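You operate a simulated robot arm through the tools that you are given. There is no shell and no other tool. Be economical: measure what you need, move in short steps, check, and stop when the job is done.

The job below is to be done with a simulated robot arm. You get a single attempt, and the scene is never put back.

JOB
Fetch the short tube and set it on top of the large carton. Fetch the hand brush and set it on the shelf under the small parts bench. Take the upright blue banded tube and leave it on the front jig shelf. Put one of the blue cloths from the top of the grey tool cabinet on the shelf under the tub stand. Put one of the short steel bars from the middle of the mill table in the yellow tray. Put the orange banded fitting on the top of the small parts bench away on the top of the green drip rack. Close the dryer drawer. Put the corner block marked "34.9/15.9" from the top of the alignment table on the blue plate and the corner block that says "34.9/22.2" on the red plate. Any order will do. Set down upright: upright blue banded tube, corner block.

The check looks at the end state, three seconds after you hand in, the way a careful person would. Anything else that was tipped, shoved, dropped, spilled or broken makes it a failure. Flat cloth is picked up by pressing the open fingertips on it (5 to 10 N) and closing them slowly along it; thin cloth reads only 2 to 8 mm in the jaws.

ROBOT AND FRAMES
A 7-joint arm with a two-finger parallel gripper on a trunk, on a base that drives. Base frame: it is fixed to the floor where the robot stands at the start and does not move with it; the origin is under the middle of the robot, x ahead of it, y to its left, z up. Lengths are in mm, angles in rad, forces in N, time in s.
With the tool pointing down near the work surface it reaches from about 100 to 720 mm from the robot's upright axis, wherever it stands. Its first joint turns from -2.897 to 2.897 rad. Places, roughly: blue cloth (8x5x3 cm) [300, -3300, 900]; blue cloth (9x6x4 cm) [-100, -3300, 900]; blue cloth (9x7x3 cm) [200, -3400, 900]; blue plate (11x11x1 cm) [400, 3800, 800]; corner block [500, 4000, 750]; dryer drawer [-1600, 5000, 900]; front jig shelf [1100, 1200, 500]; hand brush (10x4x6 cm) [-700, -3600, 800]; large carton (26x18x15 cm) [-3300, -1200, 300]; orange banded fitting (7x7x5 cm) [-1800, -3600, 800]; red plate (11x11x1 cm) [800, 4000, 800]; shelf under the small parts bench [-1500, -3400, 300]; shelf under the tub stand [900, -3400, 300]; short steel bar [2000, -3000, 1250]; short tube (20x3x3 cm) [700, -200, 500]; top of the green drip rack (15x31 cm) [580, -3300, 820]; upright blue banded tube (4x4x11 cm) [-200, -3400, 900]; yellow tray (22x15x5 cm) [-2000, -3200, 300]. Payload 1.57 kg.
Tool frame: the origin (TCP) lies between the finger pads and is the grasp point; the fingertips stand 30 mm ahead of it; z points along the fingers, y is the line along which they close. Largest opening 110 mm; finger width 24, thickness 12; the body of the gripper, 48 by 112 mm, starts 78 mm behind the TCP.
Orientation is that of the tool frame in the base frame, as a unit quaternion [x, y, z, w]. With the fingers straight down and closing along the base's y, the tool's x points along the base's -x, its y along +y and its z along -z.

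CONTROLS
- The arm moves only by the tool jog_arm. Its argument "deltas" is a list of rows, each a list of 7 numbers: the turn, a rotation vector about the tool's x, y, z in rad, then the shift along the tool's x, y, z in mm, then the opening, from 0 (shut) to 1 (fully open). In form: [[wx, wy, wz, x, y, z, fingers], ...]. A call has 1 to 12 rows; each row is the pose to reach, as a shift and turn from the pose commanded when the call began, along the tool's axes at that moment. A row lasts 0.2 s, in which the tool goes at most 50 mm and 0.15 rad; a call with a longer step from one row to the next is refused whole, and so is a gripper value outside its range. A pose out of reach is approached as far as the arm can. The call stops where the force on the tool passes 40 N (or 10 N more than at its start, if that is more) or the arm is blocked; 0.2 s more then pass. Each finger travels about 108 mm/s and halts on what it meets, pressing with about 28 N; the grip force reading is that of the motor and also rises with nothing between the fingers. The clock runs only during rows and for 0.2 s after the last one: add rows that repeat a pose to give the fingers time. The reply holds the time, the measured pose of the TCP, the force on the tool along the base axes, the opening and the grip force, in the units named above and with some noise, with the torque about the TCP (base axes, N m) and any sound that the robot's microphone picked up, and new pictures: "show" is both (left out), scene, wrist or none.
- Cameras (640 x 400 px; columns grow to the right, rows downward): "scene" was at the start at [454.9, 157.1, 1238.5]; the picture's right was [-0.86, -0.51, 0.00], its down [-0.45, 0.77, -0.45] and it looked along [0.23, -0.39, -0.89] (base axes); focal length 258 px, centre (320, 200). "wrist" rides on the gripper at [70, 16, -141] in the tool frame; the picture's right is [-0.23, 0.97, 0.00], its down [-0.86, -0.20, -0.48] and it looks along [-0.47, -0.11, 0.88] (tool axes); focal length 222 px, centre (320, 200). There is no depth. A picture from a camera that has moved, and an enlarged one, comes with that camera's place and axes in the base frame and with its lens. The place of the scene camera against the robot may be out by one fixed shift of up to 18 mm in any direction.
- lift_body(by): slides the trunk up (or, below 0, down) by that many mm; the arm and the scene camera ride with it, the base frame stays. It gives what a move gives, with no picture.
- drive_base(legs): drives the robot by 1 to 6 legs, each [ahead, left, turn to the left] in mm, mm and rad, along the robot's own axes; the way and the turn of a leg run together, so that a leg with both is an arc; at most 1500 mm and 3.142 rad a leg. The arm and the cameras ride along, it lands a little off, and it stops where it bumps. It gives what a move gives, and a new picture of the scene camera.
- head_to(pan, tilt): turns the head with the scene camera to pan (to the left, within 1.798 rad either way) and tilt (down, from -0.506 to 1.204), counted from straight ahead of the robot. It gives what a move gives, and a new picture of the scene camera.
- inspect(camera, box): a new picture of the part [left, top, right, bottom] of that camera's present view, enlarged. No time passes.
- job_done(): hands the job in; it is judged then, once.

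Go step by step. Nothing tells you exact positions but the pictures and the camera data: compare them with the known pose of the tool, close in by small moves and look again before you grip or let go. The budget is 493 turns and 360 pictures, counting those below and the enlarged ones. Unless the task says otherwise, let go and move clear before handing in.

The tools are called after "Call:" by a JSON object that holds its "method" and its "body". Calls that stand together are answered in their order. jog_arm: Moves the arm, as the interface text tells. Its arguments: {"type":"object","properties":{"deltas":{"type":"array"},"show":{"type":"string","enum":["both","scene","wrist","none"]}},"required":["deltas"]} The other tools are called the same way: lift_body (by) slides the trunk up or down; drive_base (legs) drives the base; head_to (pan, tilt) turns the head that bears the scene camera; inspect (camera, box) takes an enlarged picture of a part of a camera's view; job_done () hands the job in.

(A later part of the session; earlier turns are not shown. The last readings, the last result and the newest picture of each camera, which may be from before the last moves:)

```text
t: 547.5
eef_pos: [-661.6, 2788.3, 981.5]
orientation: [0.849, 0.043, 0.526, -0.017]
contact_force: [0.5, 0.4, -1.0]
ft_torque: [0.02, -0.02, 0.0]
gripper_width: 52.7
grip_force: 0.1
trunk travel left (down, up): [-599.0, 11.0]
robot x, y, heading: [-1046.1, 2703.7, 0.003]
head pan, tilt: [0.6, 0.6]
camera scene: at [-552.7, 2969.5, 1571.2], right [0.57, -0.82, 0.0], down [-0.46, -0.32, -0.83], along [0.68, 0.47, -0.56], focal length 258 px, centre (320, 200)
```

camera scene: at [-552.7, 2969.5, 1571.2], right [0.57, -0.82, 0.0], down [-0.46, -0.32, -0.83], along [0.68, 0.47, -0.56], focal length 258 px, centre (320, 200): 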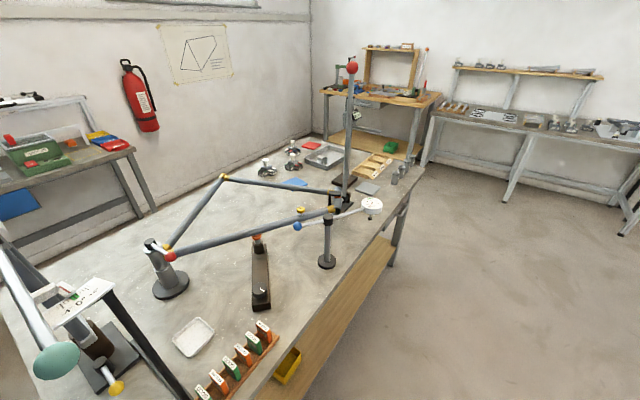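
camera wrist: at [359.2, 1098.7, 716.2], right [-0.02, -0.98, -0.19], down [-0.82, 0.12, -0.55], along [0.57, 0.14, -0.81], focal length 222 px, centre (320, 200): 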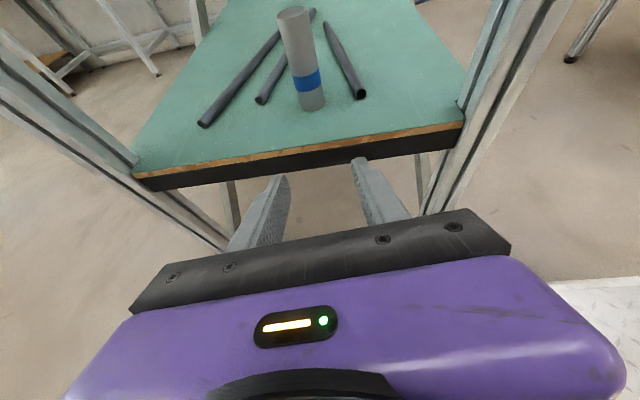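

Call:
{"method": "drive_base", "body": {"legs": [[1490, 0, 0], [1040, -30, 0], [0, 0, 1.567]]}}

Call:
{"method": "head_to", "body": {"pan": 0.5, "tilt": 0.5}}

```text
t: 563.5
eef_pos: [1395.4, 3065.8, 981.2]
orientation: [0.584, 0.619, 0.368, -0.376]
contact_force: [0.2, 0.6, 0.7]
ft_torque: [0.01, -0.02, 0.01]
gripper_width: 52.9
grip_force: 0.1
trunk travel left (down, up): [-599.0, 11.0]
robot x, y, heading: [1457.4, 2677.2, 1.534]
head pan, tilt: [0.6, 0.6]
camera scene: at [1225.2, 3196.4, 1571.2], right [0.84, 0.54, 0.0], down [0.3, -0.48, -0.83], along [-0.44, 0.7, -0.56], focal length 258 px, centre (320, 200)
```

scene: 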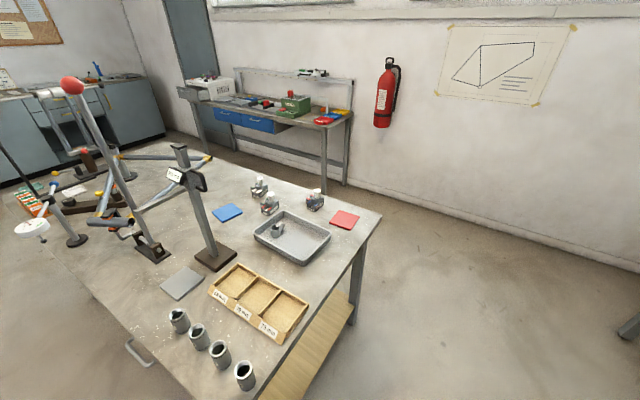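

```text
t: 564.2
eef_pos: [1394.4, 3064.9, 982.2]
orientation: [0.583, 0.619, 0.367, -0.376]
contact_force: [-0.2, -0.1, -0.4]
ft_torque: [-0.02, -0.01, 0.0]
gripper_width: 52.6
grip_force: 0.1
trunk travel left (down, up): [-599.0, 11.0]
robot x, y, heading: [1459.8, 2676.2, 1.54]
head pan, tilt: [0.499, 0.499]
camera scene: at [1231.8, 3203.1, 1580.2], right [0.89, 0.45, 0.0], down [0.21, -0.43, -0.88], along [-0.39, 0.79, -0.48], focal length 258 px, centre (320, 200)
```

scene: 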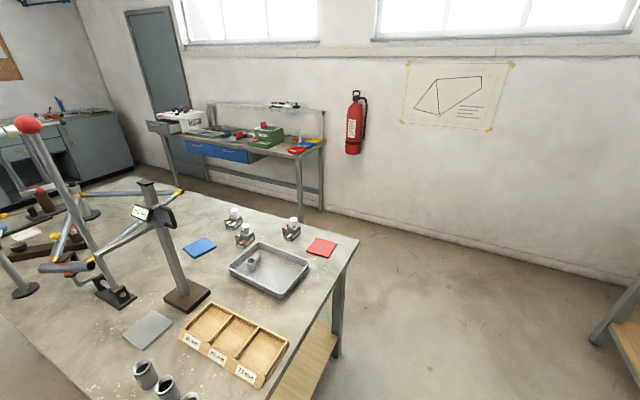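

Call:
{"method": "inspect", "body": {"camera": "scene", "box": [170, 190, 350, 300]}}

```text
3.56 times, centred on (260, 245) of scene
camera zoom: at [1231.8, 3203.1, 1580.2], right [0.89, 0.45, 0.0], down [0.21, -0.43, -0.88], along [-0.39, 0.79, -0.48], focal length 918 px, centre (533, 40)
```

zoom: 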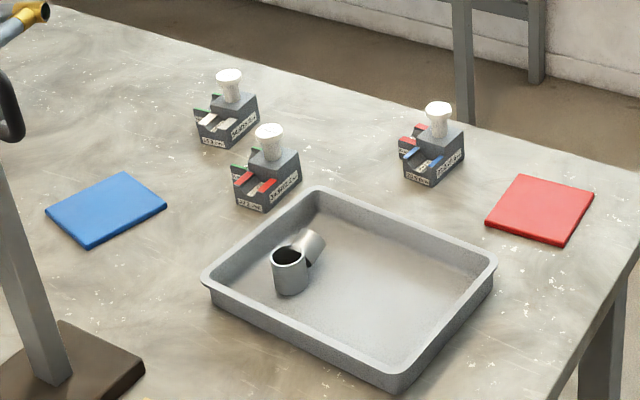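

The three corner blocks stand near the table's north edge (y≈4150), so I'll work from the north side: B≈(526,3882), A≈(395,3951), C≈(676,4030), blue plate (366,3776), red plate (839,4013).

Call:
{"method": "drive_base", "body": {"legs": [[900, 0, 0.03], [930, 0, 0], [0, 0, 1.57]]}}

Call:
{"method": "drive_base", "body": {"legs": [[700, 0, 0]]}}

Call:
{"method": "head_to", "body": {"pan": 1.5, "tilt": 0.9}}

```text
t: 577.3
eef_pos: [1099.3, 4425.0, 982.2]
orientation: [-0.047, 0.849, -0.02, -0.526]
contact_force: [0.1, -1.1, 1.3]
ft_torque: [-0.01, 0.01, 0.0]
gripper_width: 52.7
grip_force: 0.1
trunk travel left (down, up): [-599.0, 11.0]
robot x, y, heading: [1483.1, 4512.7, -3.129]
head pan, tilt: [0.499, 0.499]
camera scene: at [976.5, 4271.7, 1580.3], right [-0.49, 0.87, 0.0], down [0.42, 0.23, -0.88], along [-0.77, -0.43, -0.48], focal length 258 px, centre (320, 200)
```

scene: 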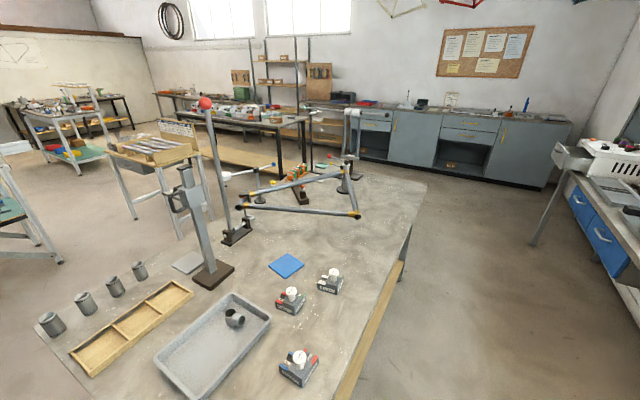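

```text
t: 581.1
eef_pos: [415.0, 4411.2, 982.0]
orientation: [-0.049, 0.849, -0.02, -0.525]
contact_force: [0.2, -0.3, -0.4]
ft_torque: [-0.02, 0.01, 0.01]
gripper_width: 52.6
grip_force: 0.0
trunk travel left (down, up): [-599.0, 11.0]
robot x, y, heading: [796.5, 4499.2, -3.124]
head pan, tilt: [0.499, 0.499]
camera scene: at [293.5, 4257.5, 1580.3], right [-0.5, 0.87, 0.0], down [0.42, 0.24, -0.88], along [-0.76, -0.44, -0.48], focal length 258 px, centre (320, 200)
```

scene: 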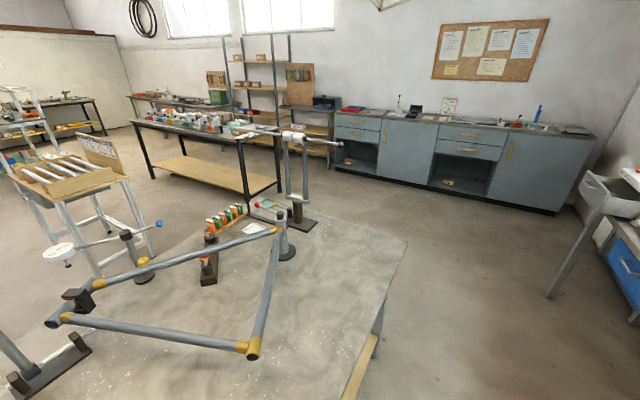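

```text
t: 582.4
eef_pos: [414.2, 4411.1, 982.7]
orientation: [-0.048, 0.849, -0.02, -0.526]
contact_force: [0.5, -0.4, 1.0]
ft_torque: [0.0, -0.02, 0.0]
gripper_width: 52.7
grip_force: 0.0
trunk travel left (down, up): [-599.0, 11.0]
robot x, y, heading: [797.4, 4496.4, -3.121]
head pan, tilt: [1.499, 0.901]
camera scene: at [368.5, 4227.2, 1546.4], right [-1.0, 0.05, 0.0], down [0.04, 0.78, -0.62], along [-0.03, -0.62, -0.78], focal length 258 px, centre (320, 200)
```

scene: 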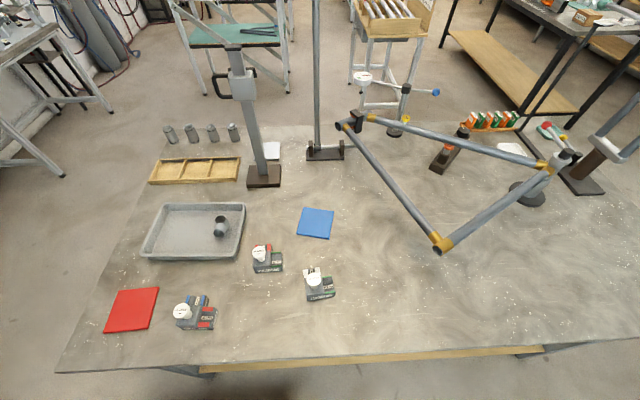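

Call:
{"method": "inspect", "body": {"camera": "scene", "box": [150, 225, 350, 345]}}

Call:
{"method": "inspect", "body": {"camera": "scene", "box": [235, 235, 345, 305]}}

Call:
{"method": "inspect", "body": {"camera": "scene", "box": [160, 280, 230, 340]}}

```text
3.20 times, centred on (250, 285) of scene
camera zoom: at [368.5, 4227.2, 1546.4], right [-1.0, 0.05, 0.0], down [0.04, 0.78, -0.62], along [-0.03, -0.62, -0.78], focal length 826 px, centre (544, -72)
```

zoom: 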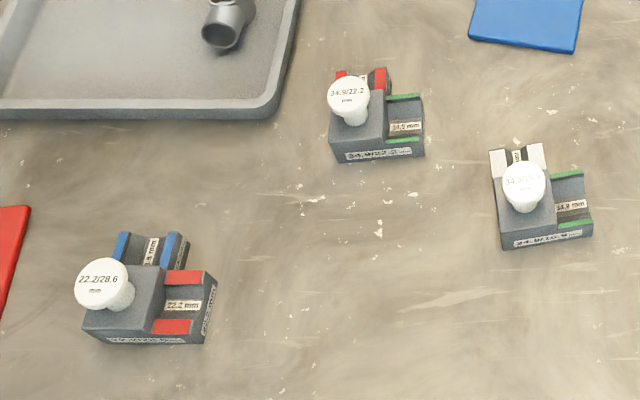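

```text
5.71 times, centred on (290, 270) of scene
camera zoom: at [368.5, 4227.2, 1546.4], right [-1.0, 0.05, 0.0], down [0.04, 0.78, -0.62], along [-0.03, -0.62, -0.78], focal length 1476 px, centre (491, -200)
```

zoom: 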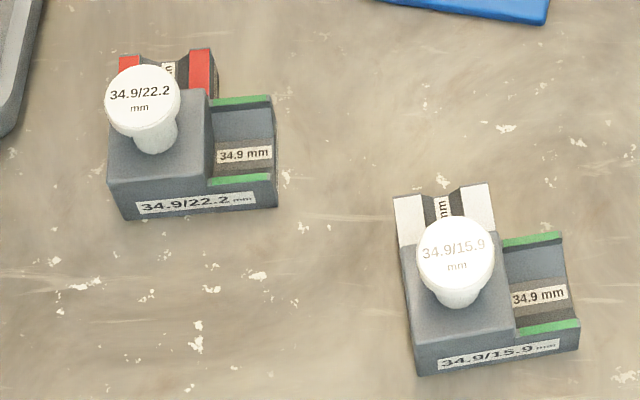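

```text
6.67 times, centred on (195, 310) of scene
camera zoom: at [368.5, 4227.2, 1546.4], right [-1.0, 0.05, 0.0], down [0.04, 0.78, -0.62], along [-0.03, -0.62, -0.78], focal length 1722 px, centre (1153, -533)
```

zoom: 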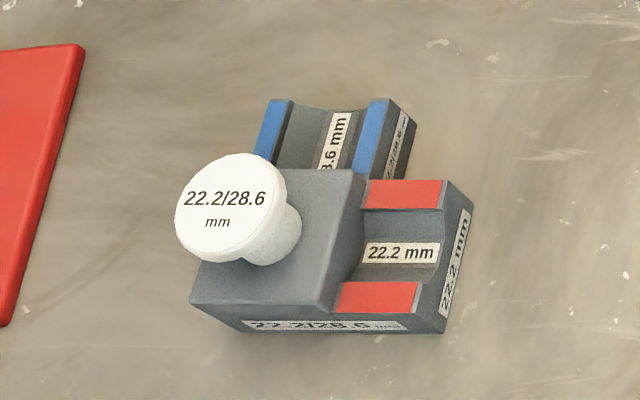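

Block A (west) is "34.9/15.9" → blue plate; block B is "34.9/22.2" → red plate. I'll turn to face the table (south) so the tool ahead reaches the knobs.

Call:
{"method": "drive_base", "body": {"legs": [[0, -130, 0], [0, 0, 1.552]]}}

Call:
{"method": "head_to", "body": {"pan": -0.3, "tilt": 0.9}}

```text
t: 587.3
eef_pos: [858.4, 4242.6, 981.5]
orientation: [0.615, -0.588, 0.373, 0.369]
contact_force: [-0.4, 0.2, 0.6]
ft_torque: [0.01, 0.01, -0.01]
gripper_width: 52.7
grip_force: 0.0
trunk travel left (down, up): [-599.0, 11.0]
robot x, y, heading: [800.0, 4636.1, -1.621]
head pan, tilt: [1.499, 0.901]
camera scene: at [1045.8, 4199.3, 1546.4], right [-0.12, -0.99, 0.0], down [-0.78, 0.1, -0.62], along [0.62, -0.08, -0.78], focal length 258 px, centre (320, 200)
```

scene: 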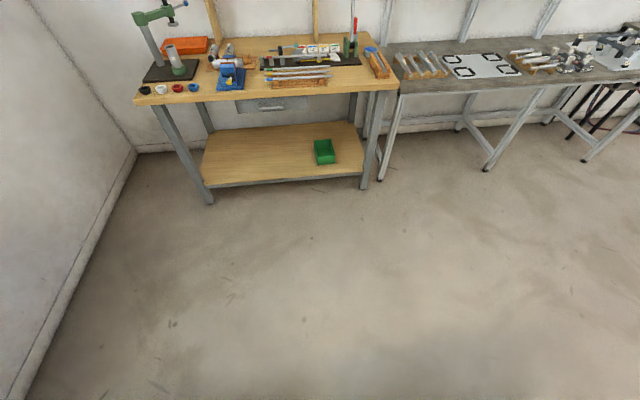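

```text
t: 589.1
eef_pos: [859.4, 4243.6, 981.6]
orientation: [0.615, -0.588, 0.373, 0.37]
contact_force: [0.6, 0.5, -0.3]
ft_torque: [0.0, 0.01, 0.01]
gripper_width: 52.7
grip_force: 0.2
trunk travel left (down, up): [-599.0, 11.0]
robot x, y, heading: [797.8, 4636.2, -1.617]
head pan, tilt: [-0.3, 0.901]
camera scene: at [945.0, 4137.6, 1546.4], right [-0.94, 0.34, 0.0], down [0.27, 0.74, -0.62], along [-0.21, -0.58, -0.78], focal length 258 px, centre (320, 200)
```

scene: 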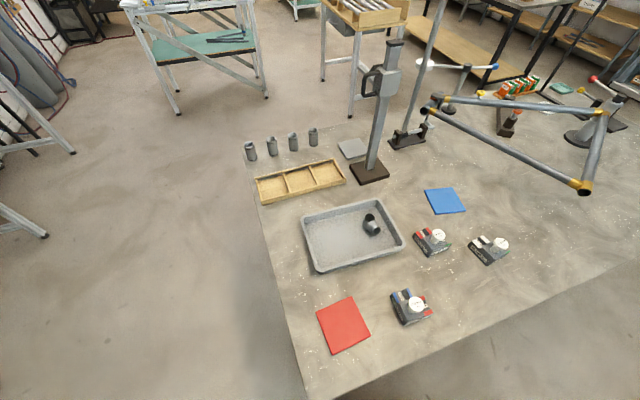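

Knob tops are at z≈925: B (516,3905), A (371,3985). Drive in for block B first.

Call:
{"method": "drive_base", "body": {"legs": [[0, -350, 0.046], [85, 0, 0]]}}

Call:
{"method": "jog_arm", "body": {"deltas": [[0, 0, 0, 15, 0, 40, 0.5], [0, 0, 0, 30, 0, 80, 0.5], [0, 0, 0, 45, 0, 120, 0.5], [0, 0, 0, 55, 0, 150, 0.5]], "show": "wrist"}}

```text
t: 592.0
eef_pos: [537.8, 4172.5, 982.0]
orientation: [0.627, -0.575, 0.38, 0.362]
contact_force: [0.3, 0.4, 0.0]
ft_torque: [-0.03, 0.02, 0.0]
gripper_width: 52.9
grip_force: 0.0
trunk travel left (down, up): [-599.0, 11.0]
robot x, y, heading: [459.6, 4561.5, -1.577]
head pan, tilt: [-0.3, 0.901]
camera scene: at [628.9, 4070.5, 1546.5], right [-0.95, 0.3, 0.0], down [0.24, 0.75, -0.62], along [-0.19, -0.59, -0.78], focal length 258 px, centre (320, 200)
```

scene: 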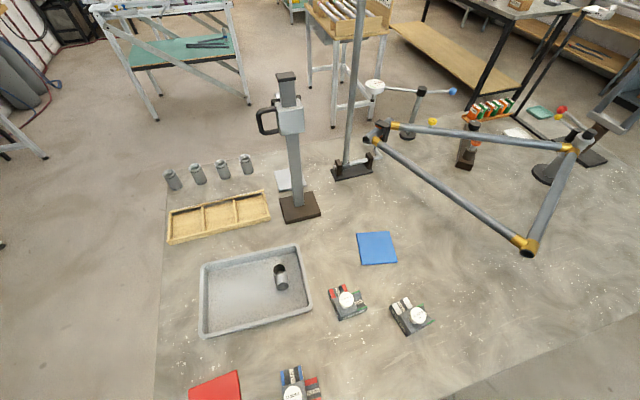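

```text
t: 593.0
eef_pos: [552.1, 4013.8, 964.2]
orientation: [0.628, -0.575, 0.38, 0.362]
contact_force: [-0.7, 0.5, 0.9]
ft_torque: [0.03, 0.02, 0.04]
gripper_width: 55.1
grip_force: 0.0
trunk travel left (down, up): [-599.0, 11.0]
robot x, y, heading: [461.3, 4559.8, -1.579]
head pan, tilt: [-0.3, 0.901]
camera wrist: at [529.6, 4107.1, 1090.1], right [-0.98, 0.02, -0.19], down [0.12, 0.82, -0.55], along [0.14, -0.57, -0.81], focal length 222 px, centre (320, 200)
```

wrist: 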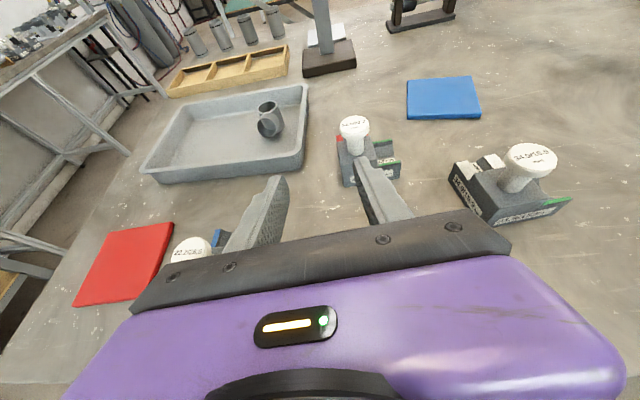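

Call:
{"method": "jog_arm", "body": {"deltas": [[0, 0, 0, 14, 15, 35, 0.5], [0, 0, 0, 28, 30, 70, 0.5], [0, 0, 0, 42, 43, 104, 0.5]], "show": "wrist"}}

```text
t: 593.8
eef_pos: [517.9, 3900.6, 955.1]
orientation: [0.628, -0.575, 0.38, 0.362]
contact_force: [-0.1, 0.7, 0.1]
ft_torque: [0.03, 0.01, -0.03]
gripper_width: 55.1
grip_force: 0.2
trunk travel left (down, up): [-599.0, 11.0]
robot x, y, heading: [461.5, 4561.2, -1.578]
head pan, tilt: [-0.3, 0.901]
camera wrist: at [495.4, 3993.9, 1081.5], right [-0.98, 0.03, -0.19], down [0.13, 0.82, -0.55], along [0.14, -0.57, -0.81], focal length 222 px, centre (320, 200)
```

wrist: 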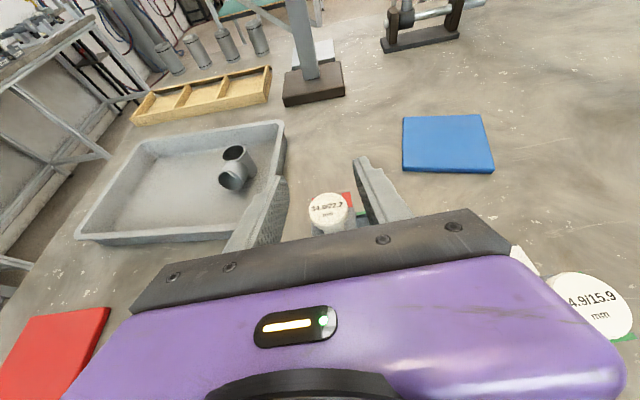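

Call:
{"method": "jog_arm", "body": {"deltas": [[0, 0, 0, -12, 1, 8, 0.5], [0, 0, 0, -24, 1, 16, 0.5], [0, 0, 0, -36, 1, 24, 0.5]], "show": "wrist"}}

Call:
{"method": "inspect", "body": {"camera": "wrist", "box": [200, 120, 440, 270]}}

```text
t: 594.6
eef_pos: [512.8, 3892.8, 913.4]
orientation: [0.627, -0.574, 0.381, 0.363]
contact_force: [0.3, -0.5, 0.1]
ft_torque: [0.03, -0.01, -0.01]
gripper_width: 55.0
grip_force: 0.0
trunk travel left (down, up): [-599.0, 11.0]
robot x, y, heading: [458.9, 4560.7, -1.581]
head pan, tilt: [-0.3, 0.901]
camera wrist: at [492.5, 3986.2, 1040.2], right [-0.98, 0.03, -0.19], down [0.13, 0.82, -0.55], along [0.14, -0.57, -0.81], focal length 222 px, centre (320, 200)
```

wrist: 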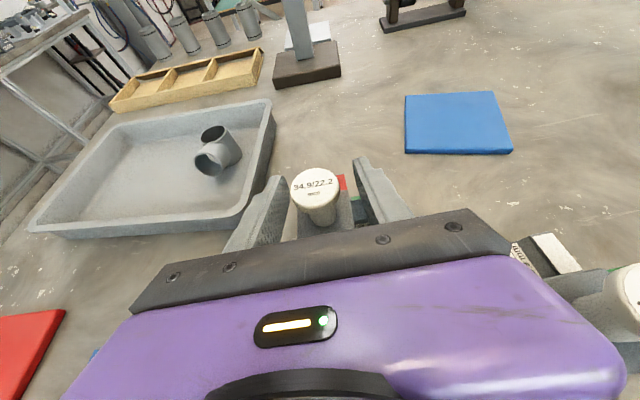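

```text
2.67 times, centred on (320, 195) of wrist
camera zoom: at [492.5, 3986.2, 1040.2], right [-0.98, 0.03, -0.19], down [0.13, 0.82, -0.55], along [0.14, -0.57, -0.81], focal length 592 px, centre (320, 213)
```

zoom: 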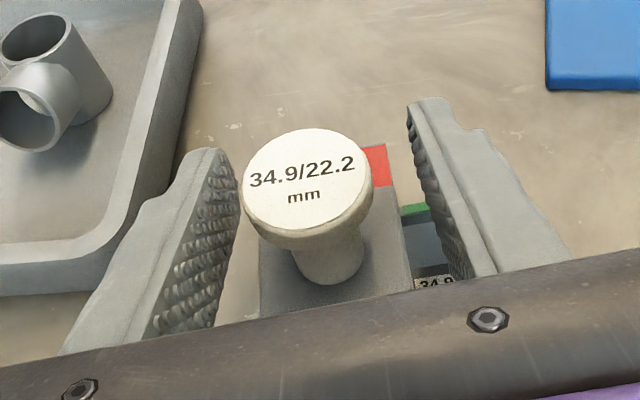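

Call:
{"method": "jog_arm", "body": {"deltas": [[0, 0, 0, 0, -3, 0, 0.42], [0, 0, 0, 0, -3, 0, 0.32], [0, 0, 0, 0, -3, 0, 0.2], [0, 0, 0, 0, -3, 0, 0.1], [0, 0, 0, 0, -3, 0, 0.1]], "show": "none"}}

Call:
{"method": "jog_arm", "body": {"deltas": [[0, 0, 0, 20, 0, -10, 0.1], [0, 0, 0, 50, 0, -25, 0.1], [0, 0, 0, 70, 0, -35, 0.1]], "show": "wrist"}}

```text
t: 595.8
eef_pos: [517.6, 3893.6, 913.4]
orientation: [0.627, -0.574, 0.381, 0.362]
contact_force: [-0.8, -1.2, 0.1]
ft_torque: [-0.02, -0.02, -0.01]
gripper_width: 33.2
grip_force: 27.9
trunk travel left (down, up): [-599.0, 11.0]
robot x, y, heading: [459.9, 4562.1, -1.575]
head pan, tilt: [-0.3, 0.901]
```

```text
t: 596.6
eef_pos: [514.6, 3894.6, 992.6]
orientation: [0.627, -0.575, 0.38, 0.362]
contact_force: [0.4, -0.9, -2.8]
ft_torque: [0.01, 0.01, 0.0]
gripper_width: 33.6
grip_force: 27.9
trunk travel left (down, up): [-599.0, 11.0]
robot x, y, heading: [456.6, 4558.7, -1.58]
head pan, tilt: [-0.3, 0.901]
camera wrist: at [494.2, 3988.8, 1119.0], right [-0.98, 0.03, -0.19], down [0.13, 0.82, -0.55], along [0.14, -0.57, -0.81], focal length 222 px, centre (320, 200)
```

wrist: 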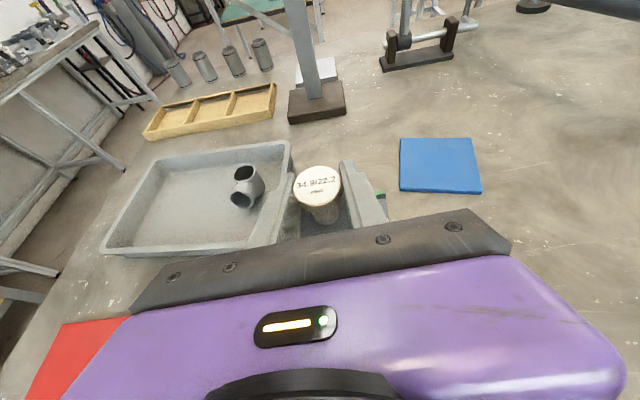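

Block B is held by its knob. Raise a bit, then drive to the red plate.

Call:
{"method": "jog_arm", "body": {"deltas": [[0, 0, 0, 30, 0, -15, 0.1]], "show": "none"}}

Call:
{"method": "drive_base", "body": {"legs": [[-110, 340, 0]]}}

Call:
{"method": "jog_arm", "body": {"deltas": [[0, 0, 0, 0, 0, 0, 0.1]], "show": "wrist"}}

```text
t: 597.0
eef_pos: [516.1, 3897.4, 1023.8]
orientation: [0.628, -0.575, 0.381, 0.362]
contact_force: [0.9, -0.3, -2.5]
ft_torque: [0.04, 0.01, -0.02]
gripper_width: 33.4
grip_force: 28.2
trunk travel left (down, up): [-599.0, 11.0]
robot x, y, heading: [461.0, 4560.1, -1.576]
head pan, tilt: [-0.3, 0.901]
```

```text
t: 599.3
eef_pos: [857.9, 4005.4, 1025.5]
orientation: [0.628, -0.574, 0.381, 0.362]
contact_force: [-0.2, 0.0, -2.1]
ft_torque: [0.01, -0.01, 0.01]
gripper_width: 33.3
grip_force: 28.4
trunk travel left (down, up): [-599.0, 11.0]
robot x, y, heading: [798.1, 4669.8, -1.578]
head pan, tilt: [-0.3, 0.901]
camera scene: at [968.0, 4180.6, 1546.4], right [-0.95, 0.3, 0.0], down [0.23, 0.75, -0.62], along [-0.19, -0.59, -0.78], focal length 258 px, centre (320, 200)
```

scene: 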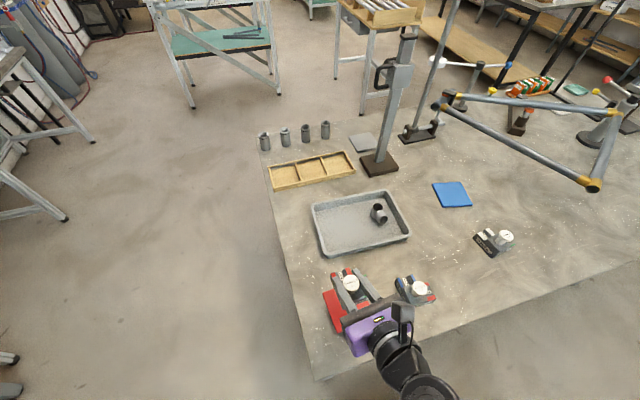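

```text
t: 599.7
eef_pos: [857.2, 4006.1, 1025.0]
orientation: [0.629, -0.573, 0.382, 0.361]
contact_force: [-0.2, 0.2, -1.6]
ft_torque: [0.03, -0.02, 0.01]
gripper_width: 33.5
grip_force: 28.3
trunk travel left (down, up): [-599.0, 11.0]
robot x, y, heading: [800.2, 4672.8, -1.578]
head pan, tilt: [-0.3, 0.901]
camera wrist: at [835.0, 4100.3, 1151.2], right [-0.98, 0.02, -0.19], down [0.12, 0.82, -0.55], along [0.14, -0.57, -0.81], focal length 222 px, centre (320, 200)
```

wrist: 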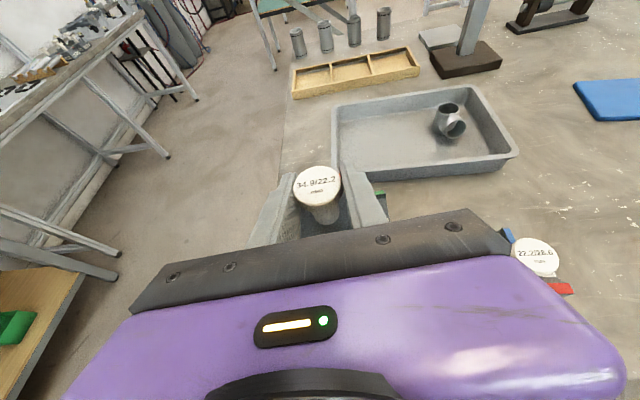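

Call:
{"method": "jog_arm", "body": {"deltas": [[0, 0, 0, -22, -1, -8, 0.1], [0, 0, 0, -44, -2, 0, 0.1], [0, 0, 0, -66, -3, 12, 0.1], [0, 0, 0, -86, -4, 22, 0.1]], "show": "both"}}

Call:
{"method": "inspect", "body": {"camera": "scene", "box": [290, 250, 450, 370]}}

```text
t: 600.7
eef_pos: [855.6, 4025.2, 938.9]
orientation: [0.629, -0.573, 0.382, 0.361]
contact_force: [-0.1, 0.3, -1.2]
ft_torque: [0.0, -0.05, -0.02]
gripper_width: 33.4
grip_force: 28.0
trunk travel left (down, up): [-599.0, 11.0]
robot x, y, heading: [794.2, 4668.5, -1.568]
head pan, tilt: [-0.3, 0.901]
camera scene: at [968.2, 4180.7, 1546.4], right [-0.95, 0.3, 0.0], down [0.23, 0.75, -0.62], along [-0.19, -0.59, -0.78], focal length 258 px, centre (320, 200)
camera wrist: at [833.8, 4118.6, 1064.8], right [-0.98, 0.02, -0.19], down [0.12, 0.82, -0.55], along [0.14, -0.57, -0.81], focal length 222 px, centre (320, 200)
```

scene: 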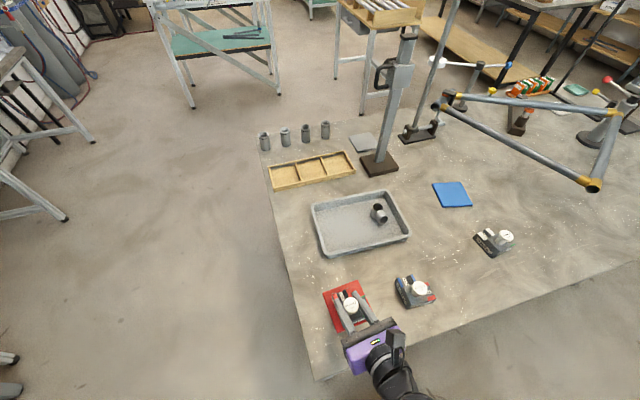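
wrist: 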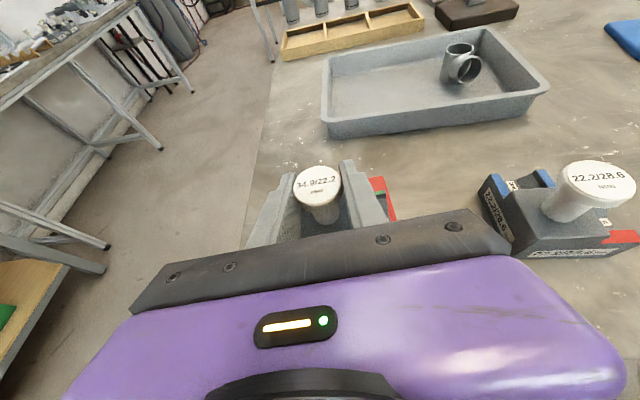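

```text
3.33 times, centred on (370, 310) of scene
camera zoom: at [968.2, 4180.7, 1546.4], right [-0.95, 0.3, 0.0], down [0.23, 0.75, -0.62], along [-0.19, -0.59, -0.78], focal length 861 px, centre (153, -167)
```

zoom: 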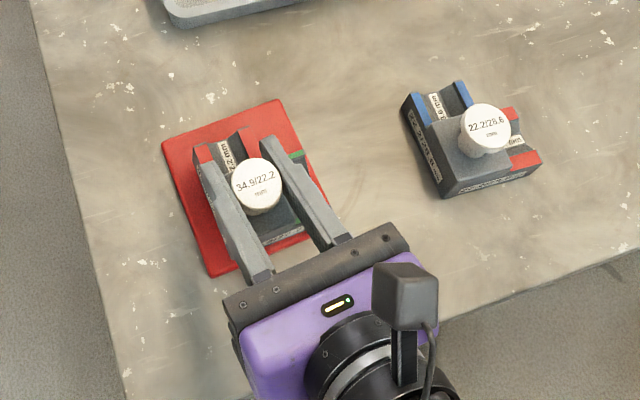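

Call:
{"method": "jog_arm", "body": {"deltas": [[0, 0, 0, -4, 0, 2, 0.1], [0, 0, 0, -8, 0, 4, 0.1], [0, 0, 0, -11, 0, 5.5, 0.1], [0, 0, 0, -14, 0, 7, 0.1], [0, 0, 0, -17, 0, 8.5, 0.1]], "show": "none"}}

```text
t: 601.9
eef_pos: [855.2, 4025.0, 922.1]
orientation: [0.627, -0.572, 0.383, 0.363]
contact_force: [-0.8, 2.4, 15.1]
ft_torque: [0.28, -0.27, 0.04]
gripper_width: 33.3
grip_force: 27.7
trunk travel left (down, up): [-599.0, 11.0]
robot x, y, heading: [795.0, 4670.4, -1.577]
head pan, tilt: [-0.3, 0.901]
```

Contact with the plate. Releasing and lifting away.

Call:
{"method": "jog_arm", "body": {"deltas": [[0, 0, 0, 1, 0, 0, 0.33], [0, 0, 0, 1, 0, 0, 0.38], [0, 0, 0, 1, 0, 0, 0.45], [0, 0, 0, 1, 0, 0, 0.5], [0, 0, 0, 1, 0, 0, 0.5]], "show": "none"}}

Call:
{"method": "jog_arm", "body": {"deltas": [[0, 0, 0, 25, 0, -12, 0.5], [0, 0, 0, 65, 0, -33, 0.5], [0, 0, 0, 95, 0, -60, 0.5]], "show": "wrist"}}

Call:
{"method": "inspect", "body": {"camera": "scene", "box": [290, 250, 450, 370]}}

```text
t: 603.1
eef_pos: [856.8, 4025.8, 920.6]
orientation: [0.629, -0.573, 0.382, 0.36]
contact_force: [-0.4, 1.3, 0.2]
ft_torque: [-0.02, 0.01, 0.01]
gripper_width: 55.1
grip_force: 0.1
trunk travel left (down, up): [-599.0, 11.0]
robot x, y, heading: [794.5, 4670.9, -1.575]
head pan, tilt: [-0.3, 0.901]
```

```text
t: 603.9
eef_pos: [856.6, 4036.2, 1031.9]
orientation: [0.629, -0.574, 0.382, 0.361]
contact_force: [0.2, 0.4, 0.1]
ft_torque: [0.03, 0.0, -0.01]
gripper_width: 55.2
grip_force: 0.1
trunk travel left (down, up): [-599.0, 11.0]
robot x, y, heading: [797.5, 4670.5, -1.579]
head pan, tilt: [-0.3, 0.901]
camera wrist: at [834.3, 4129.4, 1157.5], right [-0.98, 0.02, -0.19], down [0.12, 0.82, -0.55], along [0.14, -0.57, -0.81], focal length 222 px, centre (320, 200)
```

wrist: 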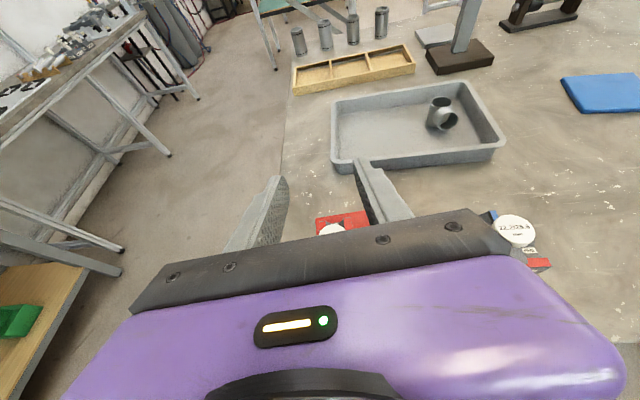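

```text
3.33 times, centred on (370, 310) of scene
camera zoom: at [968.0, 4180.5, 1546.3], right [-0.95, 0.3, 0.0], down [0.23, 0.75, -0.62], along [-0.19, -0.59, -0.78], focal length 861 px, centre (153, -167)
```

zoom: 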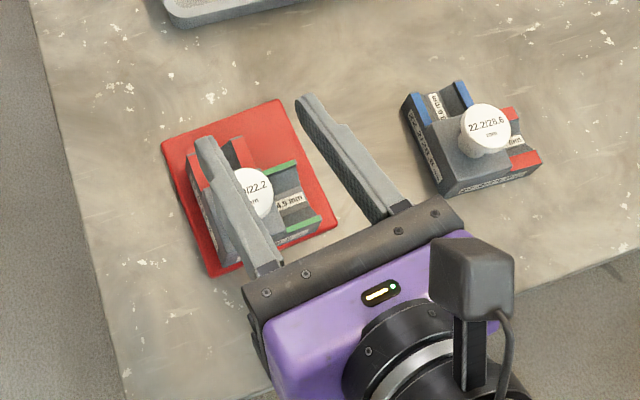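

Block B is upright on the red plate. Now block A ("34.9/15.9").

Call:
{"method": "drive_base", "body": {"legs": [[30, -486, 0.005]]}}

Call:
{"method": "jog_arm", "body": {"deltas": [[0, 0, 0, -20, 0, 5, 0.5], [0, 0, 0, -40, 0, 15, 0.5]], "show": "wrist"}}

```text
t: 607.0
eef_pos: [307.6, 4020.5, 1028.6]
orientation: [-0.598, 0.602, -0.386, -0.36]
contact_force: [-1.7, -0.3, -1.0]
ft_torque: [-0.06, -0.02, 0.07]
gripper_width: 55.2
grip_force: 0.1
trunk travel left (down, up): [-599.0, 11.0]
robot x, y, heading: [347.2, 4652.2, -1.64]
head pan, tilt: [-0.3, 0.901]
stopped in leg 1: the robot was blocked; the commanded pose is now the measured one
camera scene: at [496.4, 4153.5, 1545.9], right [-0.93, 0.36, 0.01], down [0.28, 0.73, -0.62], along [-0.23, -0.58, -0.78], focal length 258 px, centre (320, 200)
```

scene: 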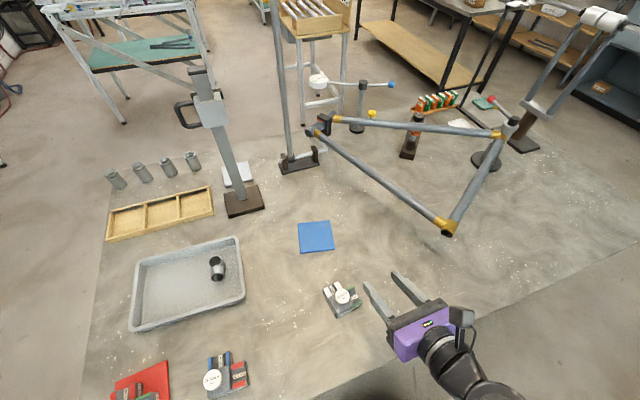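

```text
t: 607.6
eef_pos: [322.2, 4031.4, 986.5]
orientation: [-0.6, 0.601, -0.383, -0.363]
contact_force: [1.0, 0.4, 0.3]
ft_torque: [-0.03, 0.01, -0.04]
gripper_width: 55.0
grip_force: 0.1
trunk travel left (down, up): [-599.0, 11.0]
robot x, y, heading: [348.6, 4658.7, -1.64]
head pan, tilt: [-0.3, 0.901]
camera wrist: at [301.1, 4126.0, 1112.8], right [-0.97, 0.09, -0.23], down [0.2, 0.81, -0.55], along [0.14, -0.58, -0.8], focal length 222 px, centre (320, 200)
```

wrist: 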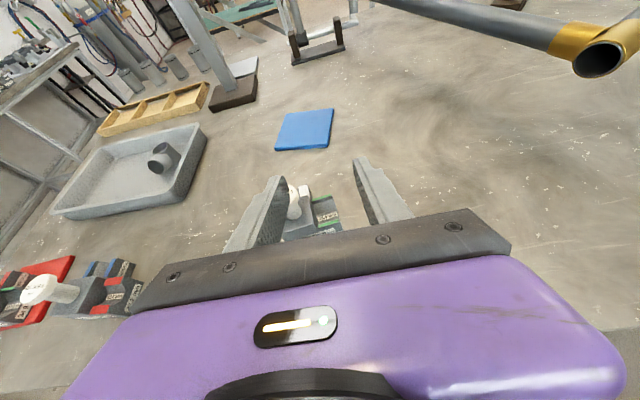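

Call:
{"method": "head_to", "body": {"pan": -1.5, "tilt": 0.6}}

```text
t: 609.0
eef_pos: [318.6, 4029.9, 988.5]
orientation: [-0.6, 0.602, -0.383, -0.362]
contact_force: [-0.2, 0.1, 0.1]
ft_torque: [-0.01, -0.04, -0.02]
gripper_width: 55.1
grip_force: 0.1
trunk travel left (down, up): [-599.0, 11.0]
robot x, y, heading: [348.1, 4657.5, -1.644]
head pan, tilt: [-1.499, 0.6]
camera scene: at [427.7, 4226.2, 1571.2], right [0.0, 1.0, 0.0], down [0.56, 0.0, -0.83], along [-0.83, 0.0, -0.56], focal length 258 px, centre (320, 200)
```

scene: 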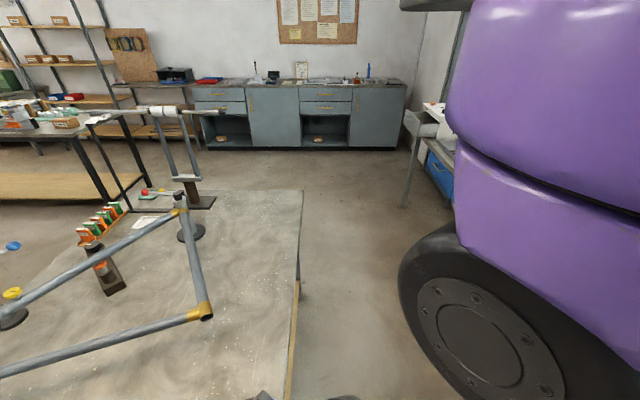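

The rear corner touched the north bench. I'll move ahead a little, straighten, and re-aim at block A.

Call:
{"method": "drive_base", "body": {"legs": [[60, 0, 0.073]]}}

Call:
{"method": "jog_arm", "body": {"deltas": [[0, 0, 0, 0, 0, 0, 0.5]], "show": "wrist"}}

```text
t: 610.0
eef_pos: [318.1, 4029.6, 987.6]
orientation: [-0.599, 0.602, -0.383, -0.363]
contact_force: [-0.4, -1.0, -0.1]
ft_torque: [0.02, 0.03, 0.01]
gripper_width: 55.2
grip_force: 0.0
trunk travel left (down, up): [-599.0, 11.0]
robot x, y, heading: [350.2, 4654.0, -1.645]
head pan, tilt: [-1.499, 0.6]
camera scene: at [425.9, 4226.2, 1571.1], right [0.0, 1.0, 0.0], down [0.56, 0.0, -0.83], along [-0.83, 0.0, -0.56], focal length 258 px, centre (320, 200)
```

scene: 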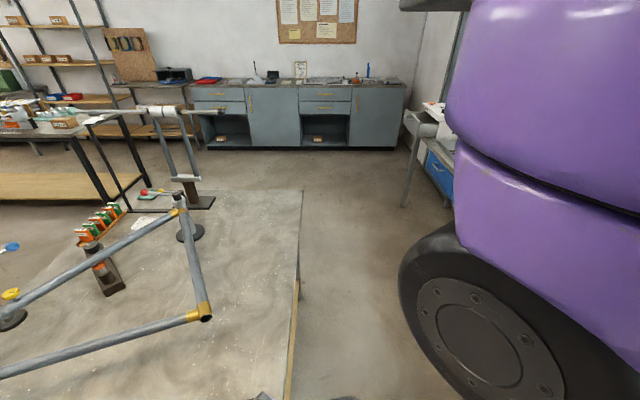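

```text
t: 610.4
eef_pos: [317.2, 4030.3, 987.8]
orientation: [-0.598, 0.604, -0.382, -0.363]
contact_force: [-0.2, 0.1, 0.4]
ft_torque: [0.01, -0.02, 0.04]
gripper_width: 55.0
grip_force: 0.1
trunk travel left (down, up): [-599.0, 11.0]
robot x, y, heading: [349.4, 4654.7, -1.645]
head pan, tilt: [-1.499, 0.6]
camera wrist: at [295.4, 4126.2, 1112.4], right [-0.97, 0.09, -0.23], down [0.21, 0.81, -0.55], along [0.14, -0.58, -0.8], focal length 222 px, centre (320, 200)
```

wrist: 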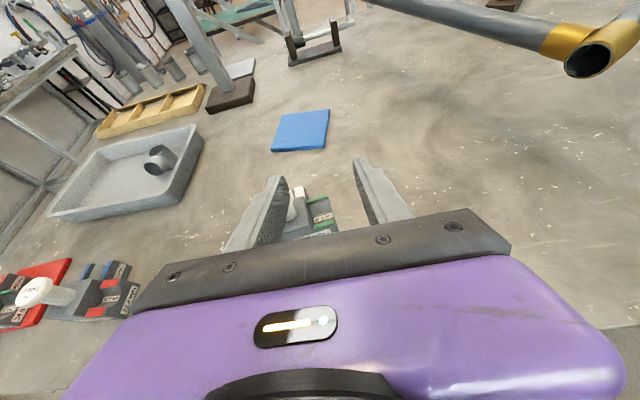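

Call:
{"method": "drive_base", "body": {"legs": [[0, 60, 0]]}}

Call:
{"method": "drive_base", "body": {"legs": [[50, 0, 0.07]]}}

```text
t: 611.3
eef_pos: [372.6, 4027.3, 987.6]
orientation: [-0.597, 0.604, -0.382, -0.363]
contact_force: [-1.0, 1.2, 0.7]
ft_torque: [-0.04, -0.03, 0.03]
gripper_width: 55.2
grip_force: 0.1
trunk travel left (down, up): [-599.0, 11.0]
robot x, y, heading: [404.8, 4648.7, -1.641]
head pan, tilt: [-1.499, 0.6]
camera scene: at [479.9, 4222.6, 1571.2], right [0.0, 1.0, 0.0], down [0.57, 0.0, -0.83], along [-0.82, 0.0, -0.57], focal length 258 px, centre (320, 200)
```

scene: 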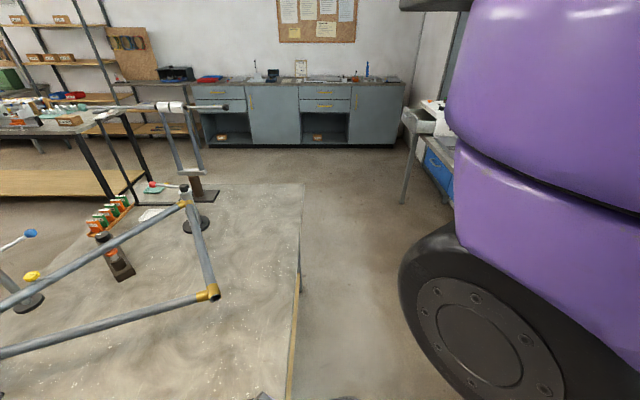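

```text
t: 612.2
eef_pos: [413.5, 3976.1, 985.8]
orientation: [0.618, -0.583, 0.395, 0.349]
contact_force: [-0.1, 0.2, 0.6]
ft_torque: [0.02, -0.01, 0.02]
gripper_width: 54.8
grip_force: 0.1
trunk travel left (down, up): [-599.0, 11.0]
robot x, y, heading: [400.1, 4601.7, -1.576]
head pan, tilt: [-1.499, 0.6]
camera scene: at [507.7, 4179.4, 1571.3], right [-0.07, 1.0, 0.0], down [0.56, 0.04, -0.83], along [-0.82, -0.05, -0.56], focal length 258 px, centre (320, 200)
```

scene: 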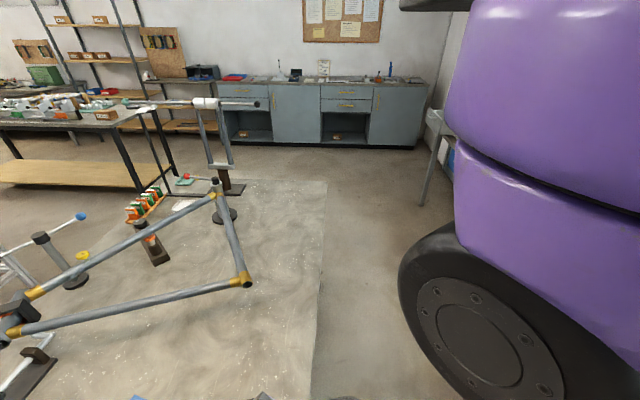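

Call:
{"method": "jog_arm", "body": {"deltas": [[0, 0, 0.02, 0, 20, 0, 0.5], [0, 0, 0.03, 0, 41, 0, 0.5]], "show": "wrist"}}

```text
t: 612.8
eef_pos: [371.8, 3970.8, 984.9]
orientation: [0.609, -0.592, 0.401, 0.343]
contact_force: [0.0, 0.6, -0.6]
ft_torque: [0.02, -0.01, -0.02]
gripper_width: 54.9
grip_force: 0.1
trunk travel left (down, up): [-599.0, 11.0]
robot x, y, heading: [404.0, 4603.7, -1.575]
head pan, tilt: [-1.499, 0.6]
camera wrist: at [342.9, 4064.7, 1110.9], right [-0.97, 0.04, -0.26], down [0.18, 0.82, -0.54], along [0.19, -0.57, -0.8], focal length 222 px, centre (320, 200)
```

wrist: 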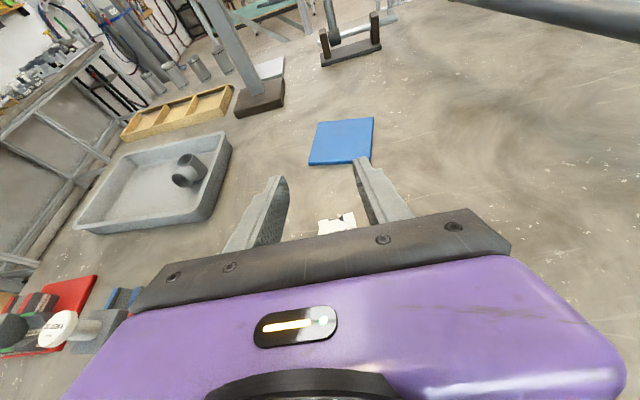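

Call:
{"method": "jog_arm", "body": {"deltas": [[0, 0, -0.04, 0, 0, -25, 0.5], [0, 0, -0.075, 0, 0, -55, 0.5]], "show": "wrist"}}

```text
t: 613.4
eef_pos: [368.1, 4017.6, 1010.4]
orientation: [0.632, -0.568, 0.388, 0.358]
contact_force: [-0.9, 0.5, 0.1]
ft_torque: [-0.01, 0.0, 0.01]
gripper_width: 55.0
grip_force: 0.0
trunk travel left (down, up): [-599.0, 11.0]
robot x, y, heading: [401.4, 4604.3, -1.573]
head pan, tilt: [-1.499, 0.6]
camera wrist: at [343.9, 4112.4, 1137.0], right [-0.98, 0.01, -0.19], down [0.11, 0.82, -0.56], along [0.15, -0.57, -0.81], focal length 222 px, centre (320, 200)
```

wrist: 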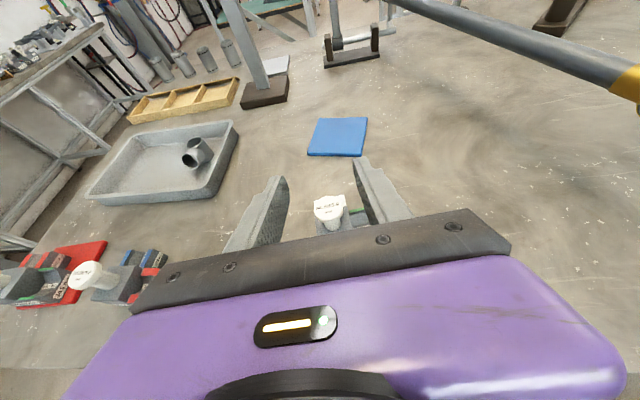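

Call:
{"method": "jog_arm", "body": {"deltas": [[0, 0, 0, -10, 0, 22, 0.5], [0, 0, 0, -20, 0, 44, 0.5], [0, 0, 0, -30, 0, 65, 0.5], [0, 0, 0, -49, 0, 74, 0.5], [0, 0, 0, -67, 0, 83, 0.5]], "show": "wrist"}}

Call:
{"method": "inspect", "body": {"camera": "wrist", "box": [200, 120, 440, 270]}}

```text
t: 614.6
eef_pos: [372.4, 3977.1, 913.8]
orientation: [0.631, -0.569, 0.387, 0.358]
contact_force: [-0.1, 1.3, -0.1]
ft_torque: [0.01, 0.01, 0.07]
gripper_width: 54.6
grip_force: 0.2
trunk travel left (down, up): [-599.0, 11.0]
robot x, y, heading: [403.1, 4601.3, -1.577]
head pan, tilt: [-1.499, 0.6]
camera wrist: at [347.7, 4070.3, 1039.4], right [-0.98, 0.01, -0.19], down [0.11, 0.82, -0.56], along [0.15, -0.57, -0.81], focal length 222 px, centre (320, 200)
```

wrist: 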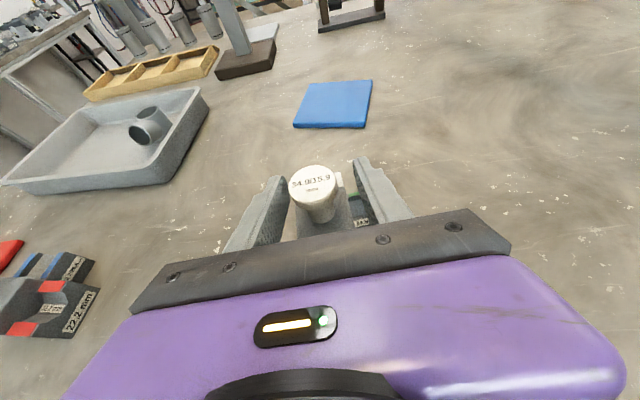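

```text
2.67 times, centred on (320, 195) of wrist
camera zoom: at [347.7, 4070.3, 1039.4], right [-0.98, 0.01, -0.19], down [0.11, 0.82, -0.56], along [0.15, -0.57, -0.81], focal length 592 px, centre (320, 213)
```

zoom: 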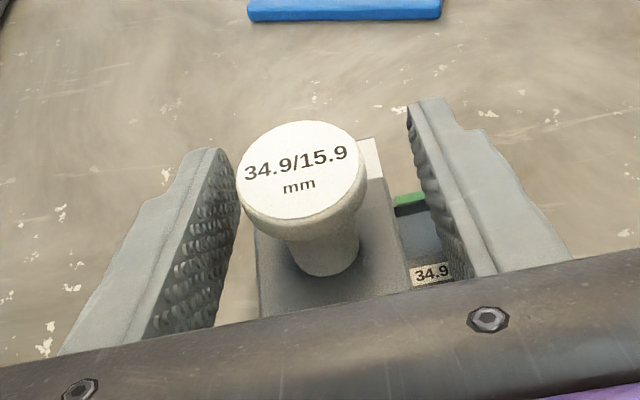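

Label "34.9/15.9" confirmed. Shift slightly, close and lift.

Call:
{"method": "jog_arm", "body": {"deltas": [[0, 0, 0, 0, -5, 0, 0.42], [0, 0, 0, 0, -5, 0, 0.32], [0, 0, 0, 0, -5, 0, 0.2], [0, 0, 0, 0, -5, 0, 0.1], [0, 0, 0, 0, -5, 0, 0.1]], "show": "none"}}

Call:
{"method": "jog_arm", "body": {"deltas": [[0, 0, 0, 20, 0, -10, 0.1], [0, 0, 0, 50, 0, -25, 0.1], [0, 0, 0, 65, 0, -32, 0.1]], "show": "wrist"}}

```text
t: 615.8
eef_pos: [376.8, 3978.0, 913.4]
orientation: [0.631, -0.568, 0.388, 0.359]
contact_force: [-0.6, -0.2, 0.3]
ft_torque: [0.0, 0.0, -0.06]
gripper_width: 33.1
grip_force: 28.5
trunk travel left (down, up): [-599.0, 11.0]
robot x, y, heading: [402.4, 4600.7, -1.573]
head pan, tilt: [-1.499, 0.6]
```

```text
t: 616.6
eef_pos: [379.4, 3977.6, 987.1]
orientation: [0.632, -0.569, 0.387, 0.357]
contact_force: [-0.4, 0.0, -1.7]
ft_torque: [-0.01, -0.03, 0.05]
gripper_width: 33.3
grip_force: 28.6
trunk travel left (down, up): [-599.0, 11.0]
robot x, y, heading: [400.2, 4603.3, -1.569]
head pan, tilt: [-1.499, 0.6]
camera wrist: at [355.3, 4071.5, 1112.4], right [-0.98, 0.01, -0.19], down [0.11, 0.82, -0.56], along [0.15, -0.57, -0.81], focal length 222 px, centre (320, 200)
```

wrist: 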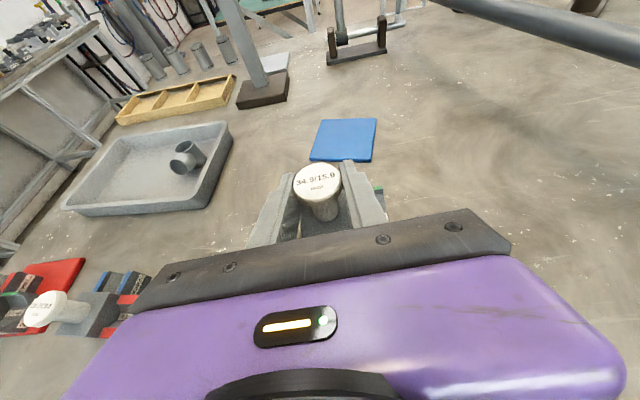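

Call:
{"method": "drive_base", "body": {"legs": [[45, 0, 0]]}}

Call:
{"method": "jog_arm", "body": {"deltas": [[0, 0, 0, 16, 0, 32, 0.1], [0, 0, 0, 32, 0, 64, 0.1], [0, 0, 0, 48, 0, 96, 0.1], [0, 0, 0, 64, 1, 130, 0.1]], "show": "wrist"}}

```text
t: 617.5
eef_pos: [378.1, 3933.8, 986.8]
orientation: [0.631, -0.569, 0.387, 0.358]
contact_force: [0.1, 0.1, -2.3]
ft_torque: [0.06, -0.03, -0.01]
gripper_width: 33.3
grip_force: 27.6
trunk travel left (down, up): [-599.0, 11.0]
robot x, y, heading: [402.5, 4555.6, -1.576]
head pan, tilt: [-1.499, 0.6]
camera scene: at [506.8, 4134.2, 1571.3], right [-0.06, 1.0, 0.0], down [0.56, 0.04, -0.83], along [-0.82, -0.05, -0.56], focal length 258 px, centre (320, 200)
```

scene: 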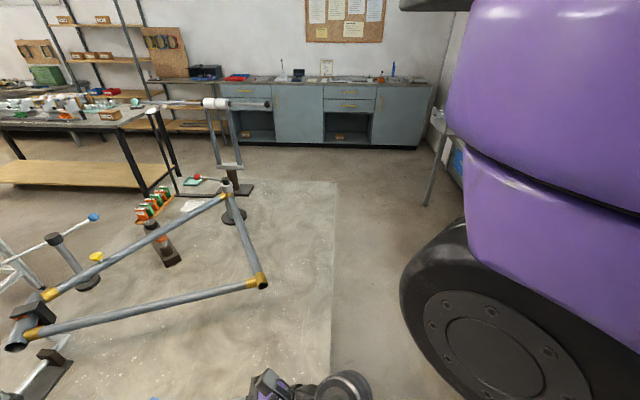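

```text
t: 618.5
eef_pos: [393.9, 3788.5, 986.3]
orientation: [0.631, -0.569, 0.387, 0.358]
contact_force: [0.2, 0.7, -1.6]
ft_torque: [0.05, 0.0, 0.0]
gripper_width: 33.3
grip_force: 27.8
trunk travel left (down, up): [-599.0, 11.0]
robot x, y, heading: [405.4, 4555.9, -1.576]
head pan, tilt: [-1.499, 0.6]
camera wrist: at [369.8, 3882.2, 1111.7], right [-0.98, 0.01, -0.19], down [0.12, 0.82, -0.56], along [0.15, -0.57, -0.81], focal length 222 px, centre (320, 200)
```

wrist: 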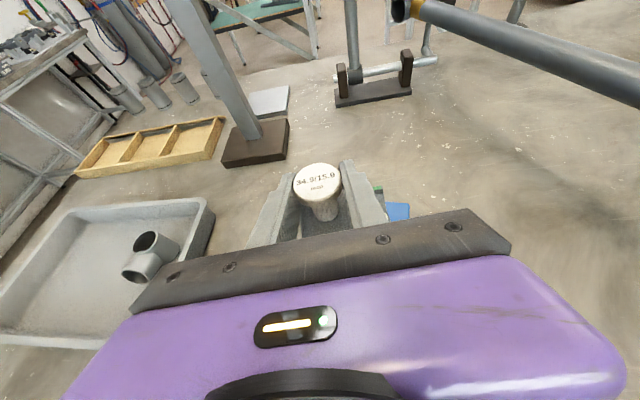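

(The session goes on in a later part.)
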